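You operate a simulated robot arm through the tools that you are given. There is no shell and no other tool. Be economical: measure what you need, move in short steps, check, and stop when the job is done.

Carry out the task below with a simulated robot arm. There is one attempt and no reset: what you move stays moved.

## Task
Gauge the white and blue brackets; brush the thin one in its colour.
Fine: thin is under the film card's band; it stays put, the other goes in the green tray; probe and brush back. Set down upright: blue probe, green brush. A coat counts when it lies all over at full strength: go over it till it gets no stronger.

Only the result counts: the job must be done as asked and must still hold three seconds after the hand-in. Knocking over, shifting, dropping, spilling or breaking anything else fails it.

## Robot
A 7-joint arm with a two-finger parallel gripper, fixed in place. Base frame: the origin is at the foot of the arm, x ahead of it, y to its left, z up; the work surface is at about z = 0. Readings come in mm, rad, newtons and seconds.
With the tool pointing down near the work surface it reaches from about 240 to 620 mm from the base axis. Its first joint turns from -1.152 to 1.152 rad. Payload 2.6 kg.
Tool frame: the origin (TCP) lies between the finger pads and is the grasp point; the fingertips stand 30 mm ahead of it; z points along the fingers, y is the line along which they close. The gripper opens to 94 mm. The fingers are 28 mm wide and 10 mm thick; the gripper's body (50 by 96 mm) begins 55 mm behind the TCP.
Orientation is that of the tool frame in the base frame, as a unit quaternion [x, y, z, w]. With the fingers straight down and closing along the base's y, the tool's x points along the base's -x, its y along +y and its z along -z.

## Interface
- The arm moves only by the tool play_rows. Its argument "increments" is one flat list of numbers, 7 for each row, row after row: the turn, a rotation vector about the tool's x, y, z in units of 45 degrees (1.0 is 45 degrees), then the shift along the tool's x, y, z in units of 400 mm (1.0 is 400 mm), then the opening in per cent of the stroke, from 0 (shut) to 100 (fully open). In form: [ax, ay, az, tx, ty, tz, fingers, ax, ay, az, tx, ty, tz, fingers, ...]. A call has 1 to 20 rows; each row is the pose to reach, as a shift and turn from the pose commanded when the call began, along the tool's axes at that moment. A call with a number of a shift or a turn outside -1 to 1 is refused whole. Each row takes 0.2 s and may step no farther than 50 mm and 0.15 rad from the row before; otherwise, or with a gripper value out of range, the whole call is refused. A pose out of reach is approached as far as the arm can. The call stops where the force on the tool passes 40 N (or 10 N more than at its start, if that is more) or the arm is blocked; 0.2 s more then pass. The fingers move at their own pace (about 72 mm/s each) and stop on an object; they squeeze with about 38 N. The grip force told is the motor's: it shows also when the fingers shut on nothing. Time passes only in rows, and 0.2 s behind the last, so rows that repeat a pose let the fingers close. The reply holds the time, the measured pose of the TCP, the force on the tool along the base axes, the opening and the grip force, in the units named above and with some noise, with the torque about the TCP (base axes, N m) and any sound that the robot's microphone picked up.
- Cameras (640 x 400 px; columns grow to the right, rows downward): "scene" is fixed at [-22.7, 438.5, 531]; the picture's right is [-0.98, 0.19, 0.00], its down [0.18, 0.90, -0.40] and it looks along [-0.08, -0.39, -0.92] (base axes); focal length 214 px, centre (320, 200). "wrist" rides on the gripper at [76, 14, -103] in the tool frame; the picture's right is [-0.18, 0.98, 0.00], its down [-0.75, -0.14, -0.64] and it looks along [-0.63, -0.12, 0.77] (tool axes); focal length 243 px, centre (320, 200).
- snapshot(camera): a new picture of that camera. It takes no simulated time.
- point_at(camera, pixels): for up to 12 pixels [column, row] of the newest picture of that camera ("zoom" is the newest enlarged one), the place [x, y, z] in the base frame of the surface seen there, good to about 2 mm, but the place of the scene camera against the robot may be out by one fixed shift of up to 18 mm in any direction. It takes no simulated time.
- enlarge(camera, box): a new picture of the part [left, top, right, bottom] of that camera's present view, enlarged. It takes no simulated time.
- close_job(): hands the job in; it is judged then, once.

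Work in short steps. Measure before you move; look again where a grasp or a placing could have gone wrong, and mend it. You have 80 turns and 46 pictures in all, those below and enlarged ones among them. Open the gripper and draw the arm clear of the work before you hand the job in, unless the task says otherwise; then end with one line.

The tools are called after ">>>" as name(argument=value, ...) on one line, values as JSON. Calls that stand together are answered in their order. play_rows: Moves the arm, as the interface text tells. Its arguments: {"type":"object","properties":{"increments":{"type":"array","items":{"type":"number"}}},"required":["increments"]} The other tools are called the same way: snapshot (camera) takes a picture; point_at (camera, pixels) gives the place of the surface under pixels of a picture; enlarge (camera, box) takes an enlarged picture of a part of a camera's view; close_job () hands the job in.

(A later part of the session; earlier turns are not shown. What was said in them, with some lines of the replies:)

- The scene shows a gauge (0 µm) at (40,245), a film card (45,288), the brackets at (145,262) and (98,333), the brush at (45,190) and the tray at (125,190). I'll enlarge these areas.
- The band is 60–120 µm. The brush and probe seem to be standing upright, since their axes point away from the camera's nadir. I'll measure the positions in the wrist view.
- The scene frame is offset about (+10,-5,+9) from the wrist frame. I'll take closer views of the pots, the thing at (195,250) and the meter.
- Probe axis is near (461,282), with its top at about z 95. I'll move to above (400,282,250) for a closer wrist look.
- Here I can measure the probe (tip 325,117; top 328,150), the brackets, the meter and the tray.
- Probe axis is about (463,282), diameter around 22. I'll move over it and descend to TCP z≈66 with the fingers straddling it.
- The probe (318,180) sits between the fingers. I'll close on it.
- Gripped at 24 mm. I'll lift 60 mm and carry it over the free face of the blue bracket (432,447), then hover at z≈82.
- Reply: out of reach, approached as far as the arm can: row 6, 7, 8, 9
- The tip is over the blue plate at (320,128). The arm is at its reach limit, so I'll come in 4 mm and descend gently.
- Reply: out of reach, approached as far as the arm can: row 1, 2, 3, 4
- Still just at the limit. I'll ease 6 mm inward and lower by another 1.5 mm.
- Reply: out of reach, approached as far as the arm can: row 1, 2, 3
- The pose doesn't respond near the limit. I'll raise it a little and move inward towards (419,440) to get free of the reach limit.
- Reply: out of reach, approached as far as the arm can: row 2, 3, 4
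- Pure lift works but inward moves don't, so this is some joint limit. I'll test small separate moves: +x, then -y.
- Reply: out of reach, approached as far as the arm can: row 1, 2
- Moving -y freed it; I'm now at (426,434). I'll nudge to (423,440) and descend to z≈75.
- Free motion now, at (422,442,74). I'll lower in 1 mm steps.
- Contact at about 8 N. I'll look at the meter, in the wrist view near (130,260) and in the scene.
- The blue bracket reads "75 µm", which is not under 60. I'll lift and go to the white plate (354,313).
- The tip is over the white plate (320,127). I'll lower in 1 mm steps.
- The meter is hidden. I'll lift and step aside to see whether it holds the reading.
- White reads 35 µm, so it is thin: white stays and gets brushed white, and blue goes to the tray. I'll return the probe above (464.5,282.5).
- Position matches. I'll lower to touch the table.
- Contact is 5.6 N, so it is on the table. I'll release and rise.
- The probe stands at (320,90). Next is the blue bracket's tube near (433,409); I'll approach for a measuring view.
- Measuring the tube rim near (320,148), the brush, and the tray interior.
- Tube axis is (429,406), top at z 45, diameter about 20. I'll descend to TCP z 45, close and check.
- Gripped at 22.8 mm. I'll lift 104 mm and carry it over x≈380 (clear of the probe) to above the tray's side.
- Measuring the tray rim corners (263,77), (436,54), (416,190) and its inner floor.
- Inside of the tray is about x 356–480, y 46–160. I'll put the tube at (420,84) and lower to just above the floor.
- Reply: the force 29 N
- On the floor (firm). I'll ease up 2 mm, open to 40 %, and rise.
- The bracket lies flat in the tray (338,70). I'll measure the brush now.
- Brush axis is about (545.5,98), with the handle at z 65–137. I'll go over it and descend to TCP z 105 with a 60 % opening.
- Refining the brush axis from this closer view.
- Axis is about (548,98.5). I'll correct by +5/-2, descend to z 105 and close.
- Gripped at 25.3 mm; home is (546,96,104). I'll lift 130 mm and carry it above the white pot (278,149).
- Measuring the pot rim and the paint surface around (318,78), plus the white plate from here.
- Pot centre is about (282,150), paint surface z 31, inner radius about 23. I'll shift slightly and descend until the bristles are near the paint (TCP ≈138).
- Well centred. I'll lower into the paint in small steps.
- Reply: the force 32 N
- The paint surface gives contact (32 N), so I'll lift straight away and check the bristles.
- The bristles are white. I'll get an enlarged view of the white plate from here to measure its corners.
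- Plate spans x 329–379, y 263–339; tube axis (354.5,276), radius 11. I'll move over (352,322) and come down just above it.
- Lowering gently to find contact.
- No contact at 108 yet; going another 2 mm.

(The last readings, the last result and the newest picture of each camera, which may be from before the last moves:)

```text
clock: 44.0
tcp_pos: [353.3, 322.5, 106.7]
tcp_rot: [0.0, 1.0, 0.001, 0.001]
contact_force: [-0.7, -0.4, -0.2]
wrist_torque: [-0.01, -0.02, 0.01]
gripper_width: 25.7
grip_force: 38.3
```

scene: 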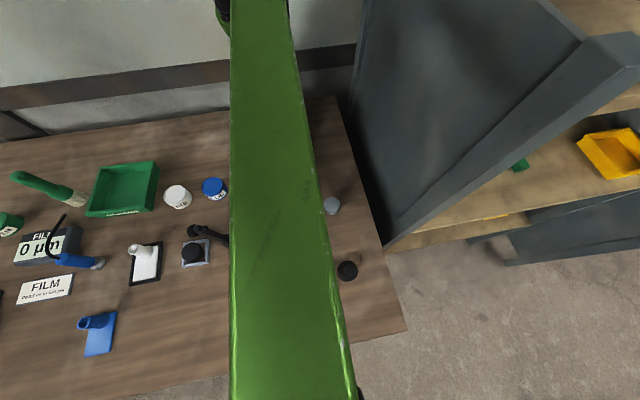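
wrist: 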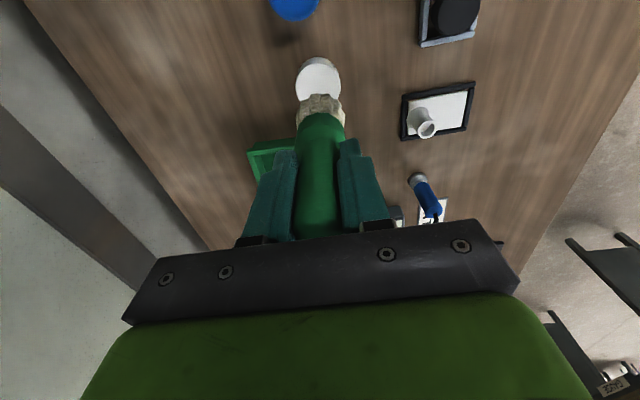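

>>> play_rows(increments=[0, 0, 0, 0, 0, 0.0025, 0, 0, 0, 0, 0, 0, 0.004, 0, 0, 0, 0, 0, 0, 0.004, 0])

>>> enlarge(camera="wrist", box=[240, 50, 400, 160])

```text
clock: 44.8
tcp_pos: [353.0, 320.8, 104.6]
tcp_rot: [0.0, 1.0, 0.001, 0.0]
contact_force: [0.2, 0.8, -1.3]
wrist_torque: [-0.02, -0.03, -0.01]
gripper_width: 25.0
grip_force: 38.1
```

```text
3.64 times, centred on (320, 105) of wrist
```

zoom: 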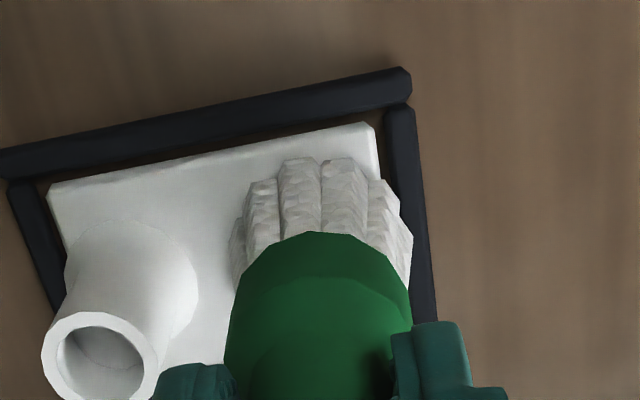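

Still no force; the brush looks very close. I'll go 2.5 mm lower in steps.

>>> play_rows(increments=[0, 0, 0, 0, 0, 0.0025, 0, 0, 0, 0, 0, 0, 0.005, 0, 0, 0, 0, 0, 0, 0.005, 0])

```text
clock: 45.6
tcp_pos: [352.8, 322.5, 104.2]
tcp_rot: [0.001, 1.0, 0.001, 0.001]
contact_force: [-3.5, -3.5, 18.2]
wrist_torque: [-0.55, 0.04, -0.06]
gripper_width: 25.6
grip_force: 38.1
```

Contact at about 18 N near z 104. I'll ease up 0.8 mm and paint the main area with slow overlapping strokes, keeping clear of the tube.

>>> play_rows(increments=[0, 0, 0, 0, 0, -0.002, 0, 0, 0, 0, 0, 0.0125, -0.002, 0, 0, 0, 0, -0.025, 0.0125, -0.002, 0, 0, 0, 0, -0.025, -0.006, -0.002, 0, 0, 0, 0, -0.025, -0.023, -0.002, 0, 0, 0, 0, -0.025, -0.04, -0.002, 0, 0, 0, 0, -0.012, -0.032, -0.002, 0, 0, 0, 0, 0, -0.03, -0.002, 0, 0, 0, 0, 0, -0.01, -0.002, 0, 0, 0, 0, 0, 0.0125, -0.002, 0, 0, 0, 0, 0.025, 0.0125, -0.002, 0, 0, 0, 0, 0.025, -0.006, -0.002, 0, 0, 0, 0, 0.025, -0.023, -0.002, 0, 0, 0, 0, 0.025, -0.04, -0.002, 0, 0, 0, 0, 0.012, -0.032, -0.002, 0, 0, 0, 0, 0, -0.03, -0.002, 0])

>>> enlarge(camera="scene", box=[105, 220, 195, 300])

```text
clock: 49.0
tcp_pos: [352.9, 309.6, 103.8]
tcp_rot: [0.001, 1.0, 0.0, 0.0]
contact_force: [-2.3, 0.0, 6.1]
wrist_torque: [-0.07, 0.12, -0.05]
gripper_width: 25.3
grip_force: 38.4
```

```text
5.00 times, centred on (150, 260) of scene
```

zoom: 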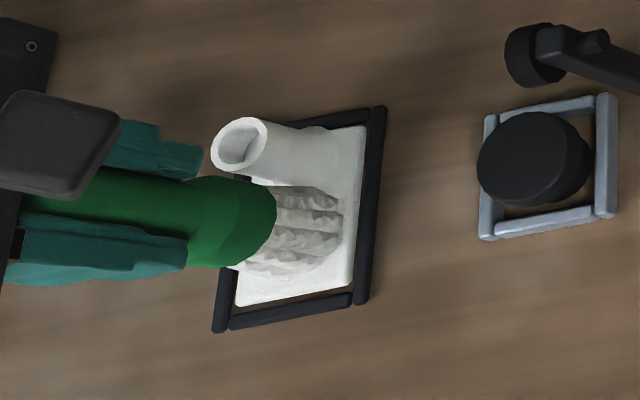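

Steady 6 N contact. A second pass with wider lanes, then I'll lift and look.

>>> play_rows(increments=[0, 0, 0, -0.02, -0.002, 0, 0, 0, 0, 0, -0.04, -0.015, 0, 0, 0, 0, 0, -0.04, 0.0125, 0, 0, 0, 0, 0, -0.04, 0.0425, 0, 0, 0, 0, 0, -0.02, 0.0425, 0, 0, 0, 0, 0, 0, 0.0425, 0, 0, 0, 0, 0, 0.02, 0.0425, 0, 0, 0, 0, 0, 0.04, 0.0425, 0, 0, 0, 0, 0, 0.04, 0.0125, 0, 0, 0, 0, 0, 0.04, -0.015, 0, 0, 0, 0, 0, 0.02, -0.002, 0, 0, 0, 0, 0, 0, 0, 0, 0, 0, 0, 0, 0, 0.025, 0, 0, 0, 0, 0, -0.025, 0.025, 0, 0, 0, 0, 0, 0.025, 0.025, 0, 0, 0, 0, 0, 0, 0.025, 0, 0, 0, 0, 0, 0, 0.025, -0.08, 0, 0, 0, 0, 0, 0.025, -0.18, 0, 0, 0, 0, 0, 0.125, -0.2, 0, 0, 0, 0, 0, 0.225, -0.2, 0])

>>> enlarge(camera="scene", box=[105, 220, 195, 300])

```text
clock: 53.2
tcp_pos: [352.5, 400.4, 183.6]
tcp_rot: [0.0, 1.0, 0.0, 0.0]
contact_force: [0.5, -0.2, -1.1]
wrist_torque: [0.03, -0.02, -0.01]
gripper_width: 25.4
grip_force: 37.5
```

```text
5.00 times, centred on (150, 260) of scene
```

zoom: 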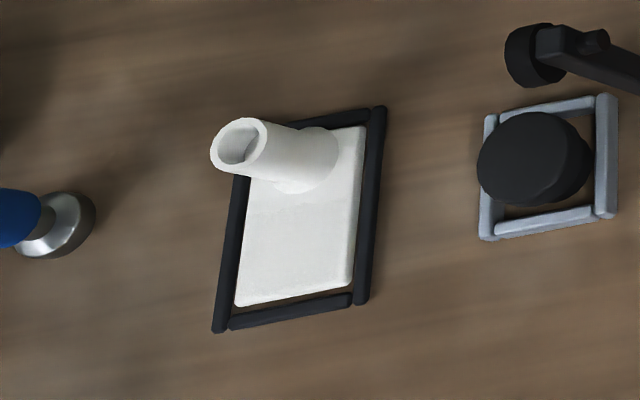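

A coat is visible, with a boundary near the tube. I'll enlarge further.

>>> enlarge(camera="scene", box=[134, 240, 182, 284])

```text
9.09 times, centred on (158, 262) of scene
```

zoom: 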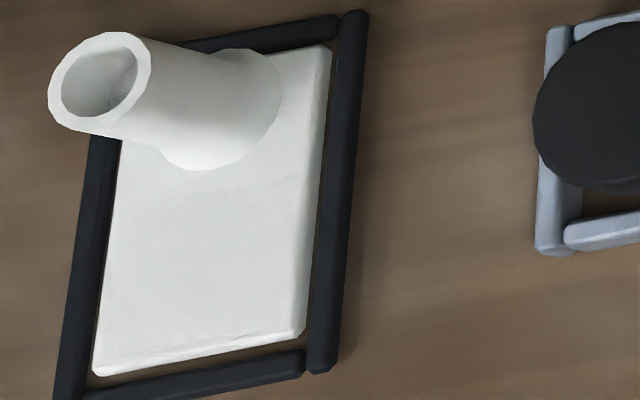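

Measuring the coat's boundary line and the mark near the far edge.

>>> point_at(camera="zoom", pixels=[[115, 207], [210, 193], [308, 178], [190, 349], [260, 336], [298, 332], [95, 374], [327, 48], [225, 170]])

```text
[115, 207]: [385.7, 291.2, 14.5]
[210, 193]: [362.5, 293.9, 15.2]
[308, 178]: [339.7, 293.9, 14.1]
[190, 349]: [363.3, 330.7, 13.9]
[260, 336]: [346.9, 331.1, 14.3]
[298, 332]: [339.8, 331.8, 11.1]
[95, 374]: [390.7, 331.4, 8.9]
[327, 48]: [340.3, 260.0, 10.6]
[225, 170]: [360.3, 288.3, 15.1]
```

The boundary is straight (true y≈299), parallel to the plate edge, so the coat patch is the free face and it looks covered. I'll reload the brush at the white pot and go over it again.

>>> play_rows(increments=[0, 0, 0, 0.0256, -0.09, 0, 0, 0, 0, 0, 0.0511, -0.18, 0, 0, 0, 0, 0, 0.0767, -0.27, 0, 0, 0, 0, 0, 0.1023, -0.36, 0, 0, 0, 0, 0, 0.1279, -0.45, 0, 0, 0, 0, 0, 0.1534, -0.54, 0, 0, 0, 0, 0, 0.179, -0.63, 0, 0, 0, 0, 0, 0.179, -0.63, 0.06, 0, 0, 0, 0, 0.179, -0.63, 0.105, 0, 0, 0, 0, 0.179, -0.63, 0.105, 0])

```text
clock: 55.4
tcp_pos: [280.2, 146.4, 143.2]
tcp_rot: [0.0, 1.0, 0.001, 0.0]
contact_force: [0.1, -0.4, -0.8]
wrist_torque: [-0.02, 0.01, 0.01]
gripper_width: 25.3
grip_force: 37.8
```

Shifting +3 mm in y and lowering to touch the paint.

>>> play_rows(increments=[0, 0, 0, -0.003, 0.008, 0, 0, 0, 0, 0, -0.003, 0.008, 0.02, 0, 0, 0, 0, -0.003, 0.008, 0.03, 0, 0, 0, 0, -0.003, 0.008, 0.0335, 0, 0, 0, 0, -0.003, 0.008, 0.0335, 0])

```text
clock: 56.6
tcp_pos: [283.5, 152.6, 130.1]
tcp_rot: [0.0, 1.0, 0.002, 0.003]
contact_force: [-3.4, -4.2, 33.4]
wrist_torque: [-0.37, -0.19, -0.03]
gripper_width: 25.3
grip_force: 38.1
```

Loaded (33 N). I'll lift, return over the plate, and hover at about 112.

>>> play_rows(increments=[0, 0, 0, 0, 0, -0.02, 0, 0, 0, 0, 0, 0, -0.12, 0, 0, 0, 0, -0.035, 0.086, -0.12, 0, 0, 0, 0, -0.07, 0.172, -0.12, 0, 0, 0, 0, -0.105, 0.258, -0.12, 0, 0, 0, 0, -0.14, 0.344, -0.12, 0, 0, 0, 0, -0.177, 0.43, -0.12, 0, 0, 0, 0, -0.177, 0.43, -0.03, 0, 0, 0, 0, -0.177, 0.43, 0.04, 0, 0, 0, 0, -0.177, 0.43, 0.04, 0])

```text
clock: 58.8
tcp_pos: [352.8, 322.3, 111.3]
tcp_rot: [0.0, 1.0, 0.001, 0.0]
contact_force: [0.6, 0.2, -0.7]
wrist_torque: [-0.02, 0.02, 0.03]
gripper_width: 25.2
grip_force: 38.5
```

>>> play_rows(increments=[0, 0, 0, 0, 0, 0.01, 0, 0, 0, 0, 0, 0, 0.015, 0, 0, 0, 0, 0, 0, 0.0195, 0, 0, 0, 0, 0, 0, 0.0195, 0])

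```text
clock: 59.8
tcp_pos: [353.0, 323.8, 103.1]
tcp_rot: [0.001, 1.0, 0.0, -0.001]
contact_force: [0.9, 0.3, -0.8]
wrist_torque: [-0.01, 0.03, 0.02]
gripper_width: 25.5
grip_force: 37.8
```

Not yet in contact; another 1.5 mm.

>>> play_rows(increments=[0, 0, 0, 0, 0, 0.0025, 0, 0, 0, 0, 0, 0, 0.004, 0, 0, 0, 0, 0, 0, 0.004, 0])

```text
clock: 60.6
tcp_pos: [354.2, 322.6, 103.5]
tcp_rot: [0.0, 1.0, 0.001, 0.0]
contact_force: [0.2, 0.9, -1.1]
wrist_torque: [0.03, 0.0, 0.01]
gripper_width: 25.2
grip_force: 38.3
```

>>> play_rows(increments=[0, 0, 0, 0, 0, 0.0025, 0, 0, 0, 0, 0, 0, 0.005, 0, 0, 0, 0, 0, 0, 0.005, 0])

```text
clock: 61.4
tcp_pos: [354.2, 323.9, 102.5]
tcp_rot: [0.001, 1.0, 0.002, 0.001]
contact_force: [-1.1, -3.0, 13.6]
wrist_torque: [-0.32, -0.14, -0.08]
gripper_width: 25.2
grip_force: 37.6
```

Contact 13.6 N. Full-coverage pass at slightly lighter pressure.

>>> play_rows(increments=[0, 0, 0, 0, 0.0125, -0.001, 0, 0, 0, 0, -0.04, 0.0125, -0.001, 0, 0, 0, 0, -0.04, -0.015, -0.001, 0, 0, 0, 0, -0.04, -0.045, -0.001, 0, 0, 0, 0, -0.02, -0.035, -0.001, 0, 0, 0, 0, 0, -0.03, -0.001, 0, 0, 0, 0, 0.02, -0.035, -0.001, 0, 0, 0, 0, 0.04, -0.045, -0.001, 0, 0, 0, 0, 0.04, -0.015, -0.001, 0, 0, 0, 0, 0.04, 0.0125, -0.001, 0, 0, 0, 0, 0.02, 0.0125, -0.001, 0, 0, 0, 0, 0.02, -0.015, -0.001, 0, 0, 0, 0, 0.02, -0.035, -0.001, 0, 0, 0, 0, 0, -0.03, -0.001, 0, 0, 0, 0, 0, -0.01, -0.001, 0, 0, 0, 0, 0, 0.0125, -0.001, 0, 0, 0, 0, -0.02, 0.0125, -0.001, 0, 0, 0, 0, -0.02, -0.015, -0.001, 0, 0, 0, 0, -0.02, -0.035, -0.001, 0, 0, 0, 0, 0, -0.03, -0.001, 0])

```text
clock: 65.6
tcp_pos: [354.2, 310.3, 103.2]
tcp_rot: [0.001, 1.0, 0.0, 0.001]
contact_force: [1.5, -2.2, 8.2]
wrist_torque: [-0.19, -0.43, -0.06]
gripper_width: 25.4
grip_force: 37.8
```

Still in contact (8 N). One more pass, then lift aside and look.

>>> play_rows(increments=[0, 0, 0, -0.02, -0.002, 0, 0, 0, 0, 0, -0.04, -0.015, 0, 0, 0, 0, 0, -0.04, 0.0125, 0, 0, 0, 0, 0, -0.04, 0.0425, 0, 0, 0, 0, 0, -0.02, 0.0425, 0, 0, 0, 0, 0, 0, 0.0425, 0, 0, 0, 0, 0, 0.02, 0.0425, 0, 0, 0, 0, 0, 0.04, 0.0425, 0, 0, 0, 0, 0, 0.04, 0.0125, 0, 0, 0, 0, 0, 0.04, -0.015, 0, 0, 0, 0, 0, 0.02, -0.002, 0, 0, 0, 0, 0, 0, 0, 0, 0, 0, 0, 0, 0, 0.025, 0, 0, 0, 0, 0, -0.025, 0.025, 0, 0, 0, 0, 0, 0.025, 0.025, 0, 0, 0, 0, 0, 0, 0.025, 0, 0, 0, 0, 0, 0, 0.025, -0.08, 0, 0, 0, 0, 0, 0.025, -0.18, 0, 0, 0, 0, 0, 0.125, -0.2, 0, 0, 0, 0, 0, 0.225, -0.2, 0])

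>>> enlarge(camera="scene", box=[134, 240, 182, 284])

```text
clock: 69.8
tcp_pos: [355.6, 401.1, 181.0]
tcp_rot: [0.0, 1.0, 0.001, -0.001]
contact_force: [0.7, 0.1, -1.0]
wrist_torque: [0.0, -0.04, -0.01]
gripper_width: 25.5
grip_force: 38.6
```

```text
9.09 times, centred on (158, 262) of scene
```

zoom: 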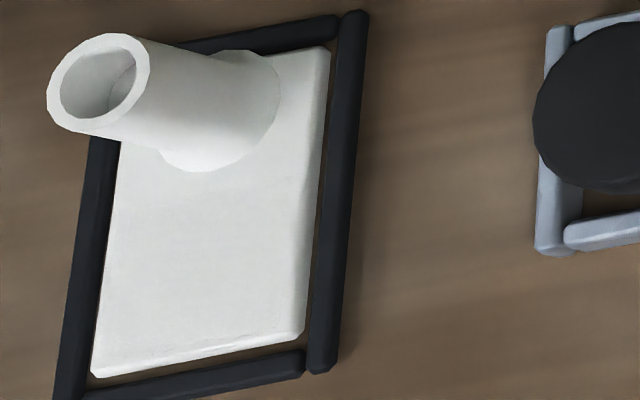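

Hard to judge white on white; I'll take a close wrist view of the plate (expected near (232,106)).

>>> enlarge(camera="wrist", box=[185, 65, 275, 135])

```text
5.71 times, centred on (230, 100) of wrist
```

zoom: 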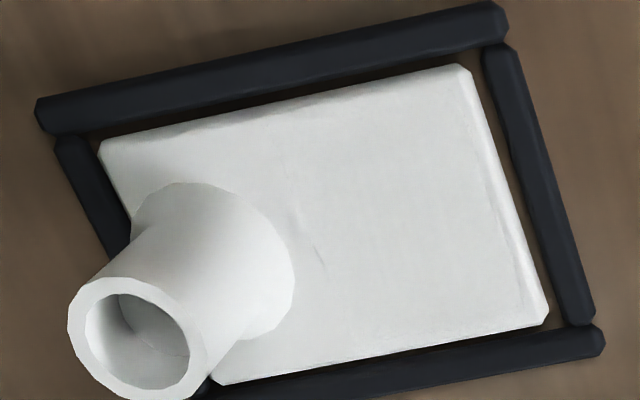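

Measuring the faint lines seen in this view.

>>> point_at(camera="zoom", pixels=[[295, 205], [318, 262], [270, 150], [500, 200], [520, 280], [470, 70], [545, 315], [290, 260], [450, 130]])

```text
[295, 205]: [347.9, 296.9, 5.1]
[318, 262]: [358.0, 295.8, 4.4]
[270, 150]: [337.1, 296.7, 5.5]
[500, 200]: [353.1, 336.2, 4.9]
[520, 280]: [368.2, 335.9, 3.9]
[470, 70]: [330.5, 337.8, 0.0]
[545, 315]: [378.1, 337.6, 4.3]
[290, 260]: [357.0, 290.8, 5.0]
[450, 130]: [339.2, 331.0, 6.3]
```

The patch spans about y 296.5–336 and x 331–377, all within the strokes. For full strength I'll reload once more and repeat denser passes.

>>> play_rows(increments=[0, 0, 0, 0.0256, -0.09, 0, 0, 0, 0, 0, 0.0511, -0.18, 0, 0, 0, 0, 0, 0.0767, -0.27, 0, 0, 0, 0, 0, 0.1023, -0.36, 0, 0, 0, 0, 0, 0.1279, -0.45, 0, 0, 0, 0, 0, 0.1534, -0.54, 0, 0, 0, 0, 0, 0.183, -0.625, 0, 0, 0, 0, 0, 0.183, -0.625, 0.06, 0, 0, 0, 0, 0.183, -0.625, 0.1, 0, 0, 0, 0, 0.183, -0.625, 0.1, 0])

```text
clock: 72.0
tcp_pos: [281.0, 151.5, 141.1]
tcp_rot: [0.0, 1.0, 0.001, 0.0]
contact_force: [0.8, -0.4, -0.4]
wrist_torque: [0.0, 0.01, 0.02]
gripper_width: 25.3
grip_force: 38.0
```

Dipping.

>>> play_rows(increments=[0, 0, 0, 0, -0.003, 0.02, 0, 0, 0, 0, 0, -0.003, 0.028, 0, 0, 0, 0, 0, -0.003, 0.032, 0, 0, 0, 0, 0, -0.003, 0.032, 0])

```text
clock: 73.0
tcp_pos: [281.0, 149.9, 129.2]
tcp_rot: [0.001, 1.0, 0.002, 0.001]
contact_force: [-5.6, -0.6, 27.9]
wrist_torque: [-0.21, 0.08, -0.05]
gripper_width: 25.2
grip_force: 38.3
```

Loaded again. Back over the plate, hovering at about 106.

>>> play_rows(increments=[0, 0, 0, 0, 0, -0.02, 0, 0, 0, 0, 0, 0, -0.12, 0, 0, 0, 0, -0.035, 0.086, -0.12, 0, 0, 0, 0, -0.07, 0.172, -0.12, 0, 0, 0, 0, -0.105, 0.258, -0.12, 0, 0, 0, 0, -0.14, 0.344, -0.12, 0, 0, 0, 0, -0.178, 0.43, -0.12, 0, 0, 0, 0, -0.178, 0.43, -0.03, 0, 0, 0, 0, -0.178, 0.43, 0.055, 0, 0, 0, 0, -0.178, 0.43, 0.055, 0])

```text
clock: 75.2
tcp_pos: [351.7, 322.3, 108.9]
tcp_rot: [0.0, 1.0, 0.001, -0.001]
contact_force: [0.9, -0.2, -1.5]
wrist_torque: [0.0, -0.03, 0.01]
gripper_width: 25.5
grip_force: 38.3
```

>>> play_rows(increments=[0, 0, 0, 0, 0, 0.01, 0, 0, 0, 0, 0, 0, 0.0135, 0, 0, 0, 0, 0, 0, 0.016, 0, 0, 0, 0, 0, 0, 0.016, 0])

```text
clock: 76.2
tcp_pos: [352.6, 322.0, 101.6]
tcp_rot: [-0.001, 1.0, 0.001, 0.001]
contact_force: [-1.0, -1.1, 7.5]
wrist_torque: [-0.21, -0.11, -0.04]
gripper_width: 25.3
grip_force: 38.4
```

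Contact 7.5 N. Full pass at 0.4 mm deeper.

>>> play_rows(increments=[0, 0, 0, 0, 0.0125, 0.001, 0, 0, 0, 0, -0.04, 0.0125, 0.001, 0, 0, 0, 0, -0.04, -0.015, 0.001, 0, 0, 0, 0, -0.04, -0.045, 0.001, 0, 0, 0, 0, -0.02, -0.037, 0.001, 0, 0, 0, 0, 0, -0.034, 0.001, 0, 0, 0, 0, 0.02, -0.037, 0.001, 0, 0, 0, 0, 0.04, -0.045, 0.001, 0, 0, 0, 0, 0.04, -0.015, 0.001, 0, 0, 0, 0, 0.04, 0.0125, 0.001, 0, 0, 0, 0, 0.02, 0.0125, 0.001, 0, 0, 0, 0, 0.02, -0.015, 0.001, 0, 0, 0, 0, 0.02, -0.037, 0.001, 0, 0, 0, 0, 0, -0.034, 0.001, 0, 0, 0, 0, 0, -0.01, 0.001, 0, 0, 0, 0, 0, 0.0125, 0.001, 0, 0, 0, 0, -0.02, 0.0125, 0.001, 0, 0, 0, 0, -0.02, -0.015, 0.001, 0, 0, 0, 0, -0.02, -0.037, 0.001, 0, 0, 0, 0, 0, -0.03, 0.001, 0])

```text
clock: 80.4
tcp_pos: [351.9, 307.9, 98.8]
tcp_rot: [0.001, 1.0, 0.0, 0.0]
contact_force: [2.6, -1.5, 6.0]
wrist_torque: [-0.14, -0.37, 0.02]
gripper_width: 25.1
grip_force: 37.5
```

One more pass, then lift aside and look.

>>> play_rows(increments=[0, 0, 0, -0.02, -0.002, 0, 0, 0, 0, 0, -0.04, -0.015, 0, 0, 0, 0, 0, -0.04, 0.0125, 0, 0, 0, 0, 0, -0.04, 0.0425, 0, 0, 0, 0, 0, -0.02, 0.0425, 0, 0, 0, 0, 0, 0, 0.0425, 0, 0, 0, 0, 0, 0.02, 0.0425, 0, 0, 0, 0, 0, 0.04, 0.0425, 0, 0, 0, 0, 0, 0.04, 0.0125, 0, 0, 0, 0, 0, 0.04, -0.015, 0, 0, 0, 0, 0, 0.02, -0.002, 0, 0, 0, 0, 0, 0, 0, 0, 0, 0, 0, 0, 0, 0.025, 0, 0, 0, 0, 0, -0.025, 0.025, 0, 0, 0, 0, 0, 0.025, 0.025, 0, 0, 0, 0, 0, 0, 0.025, 0, 0, 0, 0, 0, 0, 0.025, -0.08, 0, 0, 0, 0, 0, 0.025, -0.18, 0, 0, 0, 0, 0, 0.125, -0.2, 0, 0, 0, 0, 0, 0.225, -0.2, 0])

>>> enlarge(camera="wrist", box=[185, 65, 275, 135])

```text
clock: 84.6
tcp_pos: [352.0, 401.0, 180.3]
tcp_rot: [0.0, 1.0, 0.001, 0.0]
contact_force: [0.8, -0.6, -2.1]
wrist_torque: [-0.02, 0.0, 0.01]
gripper_width: 25.2
grip_force: 38.6
```

```text
5.71 times, centred on (230, 100) of wrist
```

zoom: 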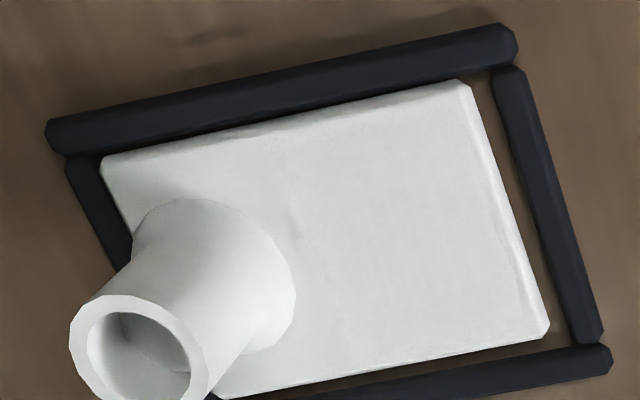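

The coat looks uniform and unchanged from before. I'll return the brush: rise to z≈260, cross over to (546,96.5), then check.

>>> play_rows(increments=[0, 0, 0, 0, 0, -0.1, 0, 0, 0, 0, 0, 0, -0.2, 0, 0, 0, 0, -0.0606, -0.0951, -0.2, 0, 0, 0, 0, -0.1212, -0.1902, -0.2, 0, 0, 0, 0, -0.1819, -0.2854, -0.2, 0, 0, 0, 0, -0.2425, -0.3805, -0.2, 0, 0, 0, 0, -0.3031, -0.4756, -0.2, 0, 0, 0, 0, -0.3638, -0.5707, -0.2, 0, 0, 0, 0, -0.4244, -0.6659, -0.2, 0, 0, 0, 0, -0.485, -0.761, -0.2, 0, 0, 0, 0, -0.485, -0.761, -0.1, 0, 0, 0, 0, -0.485, -0.761, 0, 0, 0, 0, 0, -0.485, -0.761, 0.1, 0, 0, 0, 0, -0.485, -0.761, 0.16, 0, 0, 0, 0, -0.485, -0.761, 0.16, 0])

>>> snapshot(camera="wrist")

```text
clock: 87.8
tcp_pos: [543.3, 95.6, 114.6]
tcp_rot: [0.0, 1.0, 0.002, 0.0]
contact_force: [1.3, 0.1, -0.4]
wrist_torque: [0.01, -0.01, 0.02]
gripper_width: 25.4
grip_force: 38.2
```

```text
4 pictures are left
```

wrist: 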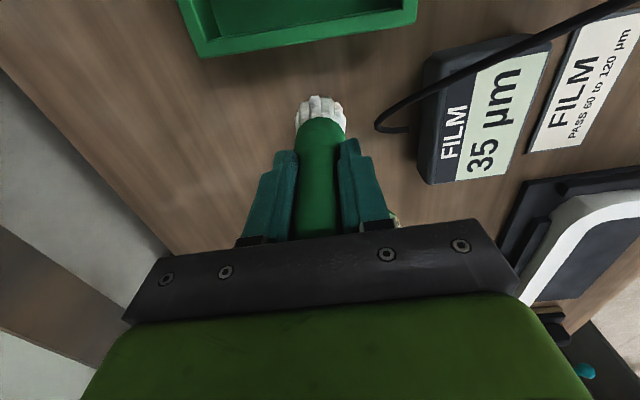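

Correct +2 mm x, +1 y, and lower to about z 98.

>>> play_rows(increments=[0, 0, 0, -0.005, 0.002, 0.02, 0, 0, 0, 0, -0.005, 0.002, 0.034, 0, 0, 0, 0, -0.005, 0.002, 0.04, 0, 0, 0, 0, -0.005, 0.002, 0.04, 0])

```text
clock: 88.8
tcp_pos: [546.9, 96.1, 99.1]
tcp_rot: [0.0, 1.0, 0.001, 0.0]
contact_force: [0.5, -0.8, -0.4]
wrist_torque: [0.01, -0.01, 0.03]
gripper_width: 25.5
grip_force: 38.5
```

>>> play_rows(increments=[0, 0, 0, 0, 0, 0.0025, 0, 0, 0, 0, 0, 0, 0.005, 0, 0, 0, 0, 0, 0, 0.005, 0])

```text
clock: 89.6
tcp_pos: [548.6, 95.3, 97.8]
tcp_rot: [0.0, 1.0, 0.001, 0.0]
contact_force: [0.2, -0.7, -0.7]
wrist_torque: [0.0, 0.01, 0.0]
gripper_width: 25.5
grip_force: 38.5
```

No contact yet; stepping further.

>>> play_rows(increments=[0, 0, 0, 0, 0, 0.0025, 0, 0, 0, 0, 0, 0, 0.0045, 0, 0, 0, 0, 0, 0, 0.0045, 0])

```text
clock: 90.4
tcp_pos: [548.5, 94.8, 96.8]
tcp_rot: [0.0, 1.0, 0.002, 0.0]
contact_force: [0.0, 0.0, -0.8]
wrist_torque: [-0.04, 0.02, 0.0]
gripper_width: 25.5
grip_force: 37.7
```

>>> play_rows(increments=[0, 0, 0, 0, 0, 0.0025, 0, 0, 0, 0, 0, 0, 0.0045, 0, 0, 0, 0, 0, 0, 0.0045, 0])

```text
clock: 91.2
tcp_pos: [547.7, 95.7, 94.3]
tcp_rot: [0.0, 1.0, 0.002, 0.0]
contact_force: [0.3, 1.2, 0.3]
wrist_torque: [-0.01, -0.01, -0.02]
gripper_width: 25.4
grip_force: 38.6
```

>>> play_rows(increments=[0, 0, 0, 0, 0, 0.0025, 0, 0, 0, 0, 0, 0, 0.004, 0, 0, 0, 0, 0, 0, 0.004, 0])

```text
clock: 92.0
tcp_pos: [548.7, 96.3, 94.0]
tcp_rot: [-0.001, 1.0, 0.001, 0.002]
contact_force: [-4.1, 0.0, 17.9]
wrist_torque: [-0.16, 0.06, -0.05]
gripper_width: 25.5
grip_force: 38.0
```

Contact 18 N. I'll ease up 0.6 mm, open to 60 %, and rise clear.

>>> play_rows(increments=[0, 0, 0, 0, 0, -0.0015, 0, 0, 0, 0, 0, 0, -0.0015, 0, 0, 0, 0, 0, 0, -0.0015, 40, 0, 0, 0, 0, 0, -0.0015, 60, 0, 0, 0, 0, 0, -0.0015, 60, 0, 0, 0, 0, 0, -0.0015, 60, 0, 0, 0, 0, 0, -0.08, 60, 0, 0, 0, 0, 0, -0.18, 60, 0, 0, 0, 0, 0, -0.28, 60, 0, 0, 0, 0, 0, -0.38, 80, 0, 0, 0, 0.1, 0, -0.45, 100, 0, 0, 0, 0.2, 0, -0.45, 100, 0, 0, 0, 0.3, 0, -0.45, 100, 0, 0, 0, 0.3, 0, -0.45, 100])

>>> snapshot(camera="wrist")

```text
clock: 95.0
tcp_pos: [427.6, 95.6, 271.5]
tcp_rot: [0.0, 1.0, 0.001, 0.0]
contact_force: [0.1, -0.5, -1.0]
wrist_torque: [-0.03, 0.01, 0.06]
gripper_width: 94.0
grip_force: 0.0
```

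```text
3 pictures are left
```

wrist: 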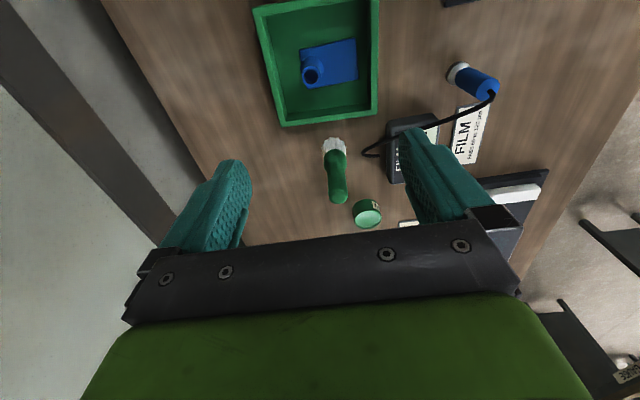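

The brush stands. A final check of brush position and the whole scene.

>>> point_at(camera="wrist", pixels=[[339, 200], [334, 142], [335, 180], [475, 85]])

>>> enlarge(camera="scene", box=[0, 130, 240, 360])

```text
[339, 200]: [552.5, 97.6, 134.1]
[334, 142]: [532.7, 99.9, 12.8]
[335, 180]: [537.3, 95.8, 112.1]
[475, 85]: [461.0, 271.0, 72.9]
```

```text
1.74 times, centred on (120, 245) of scene
```

zoom: 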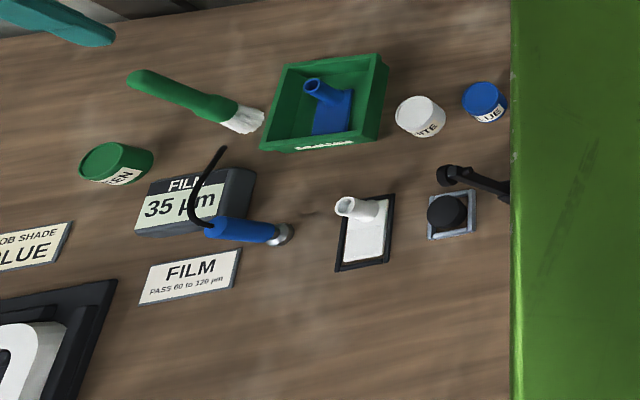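

Everything is back in place. One last close look at the coat in the scene view.

>>> enlarge(camera="scene", box=[134, 240, 182, 284])

```text
9.09 times, centred on (158, 262) of scene
```

zoom: 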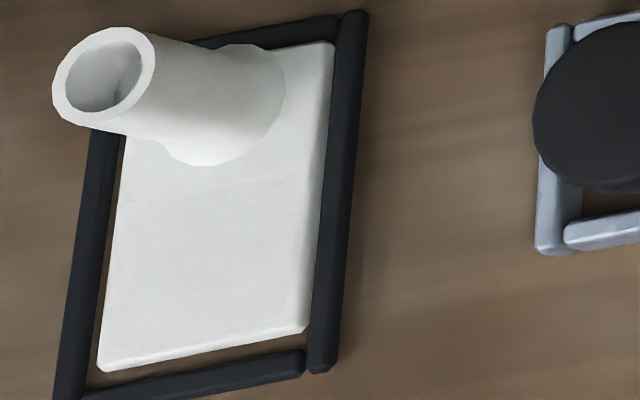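

The coat is even all over, the arm is clear and the gripper is open. I'm handing in.

>>> close_job()

```text
The job is handed in.
```

I handed the job in: the white bracket gauged 35 µm (thin), so I brushed it white, and it shifted about 1–2 mm inside its frame during brushing. The blue one read 75 µm, with part of the display hidden by the arm, and is in the green tray. The probe and brush stand upright at their places. The coat looked even and unchanged after the last passes, though white on white is hard to judge.
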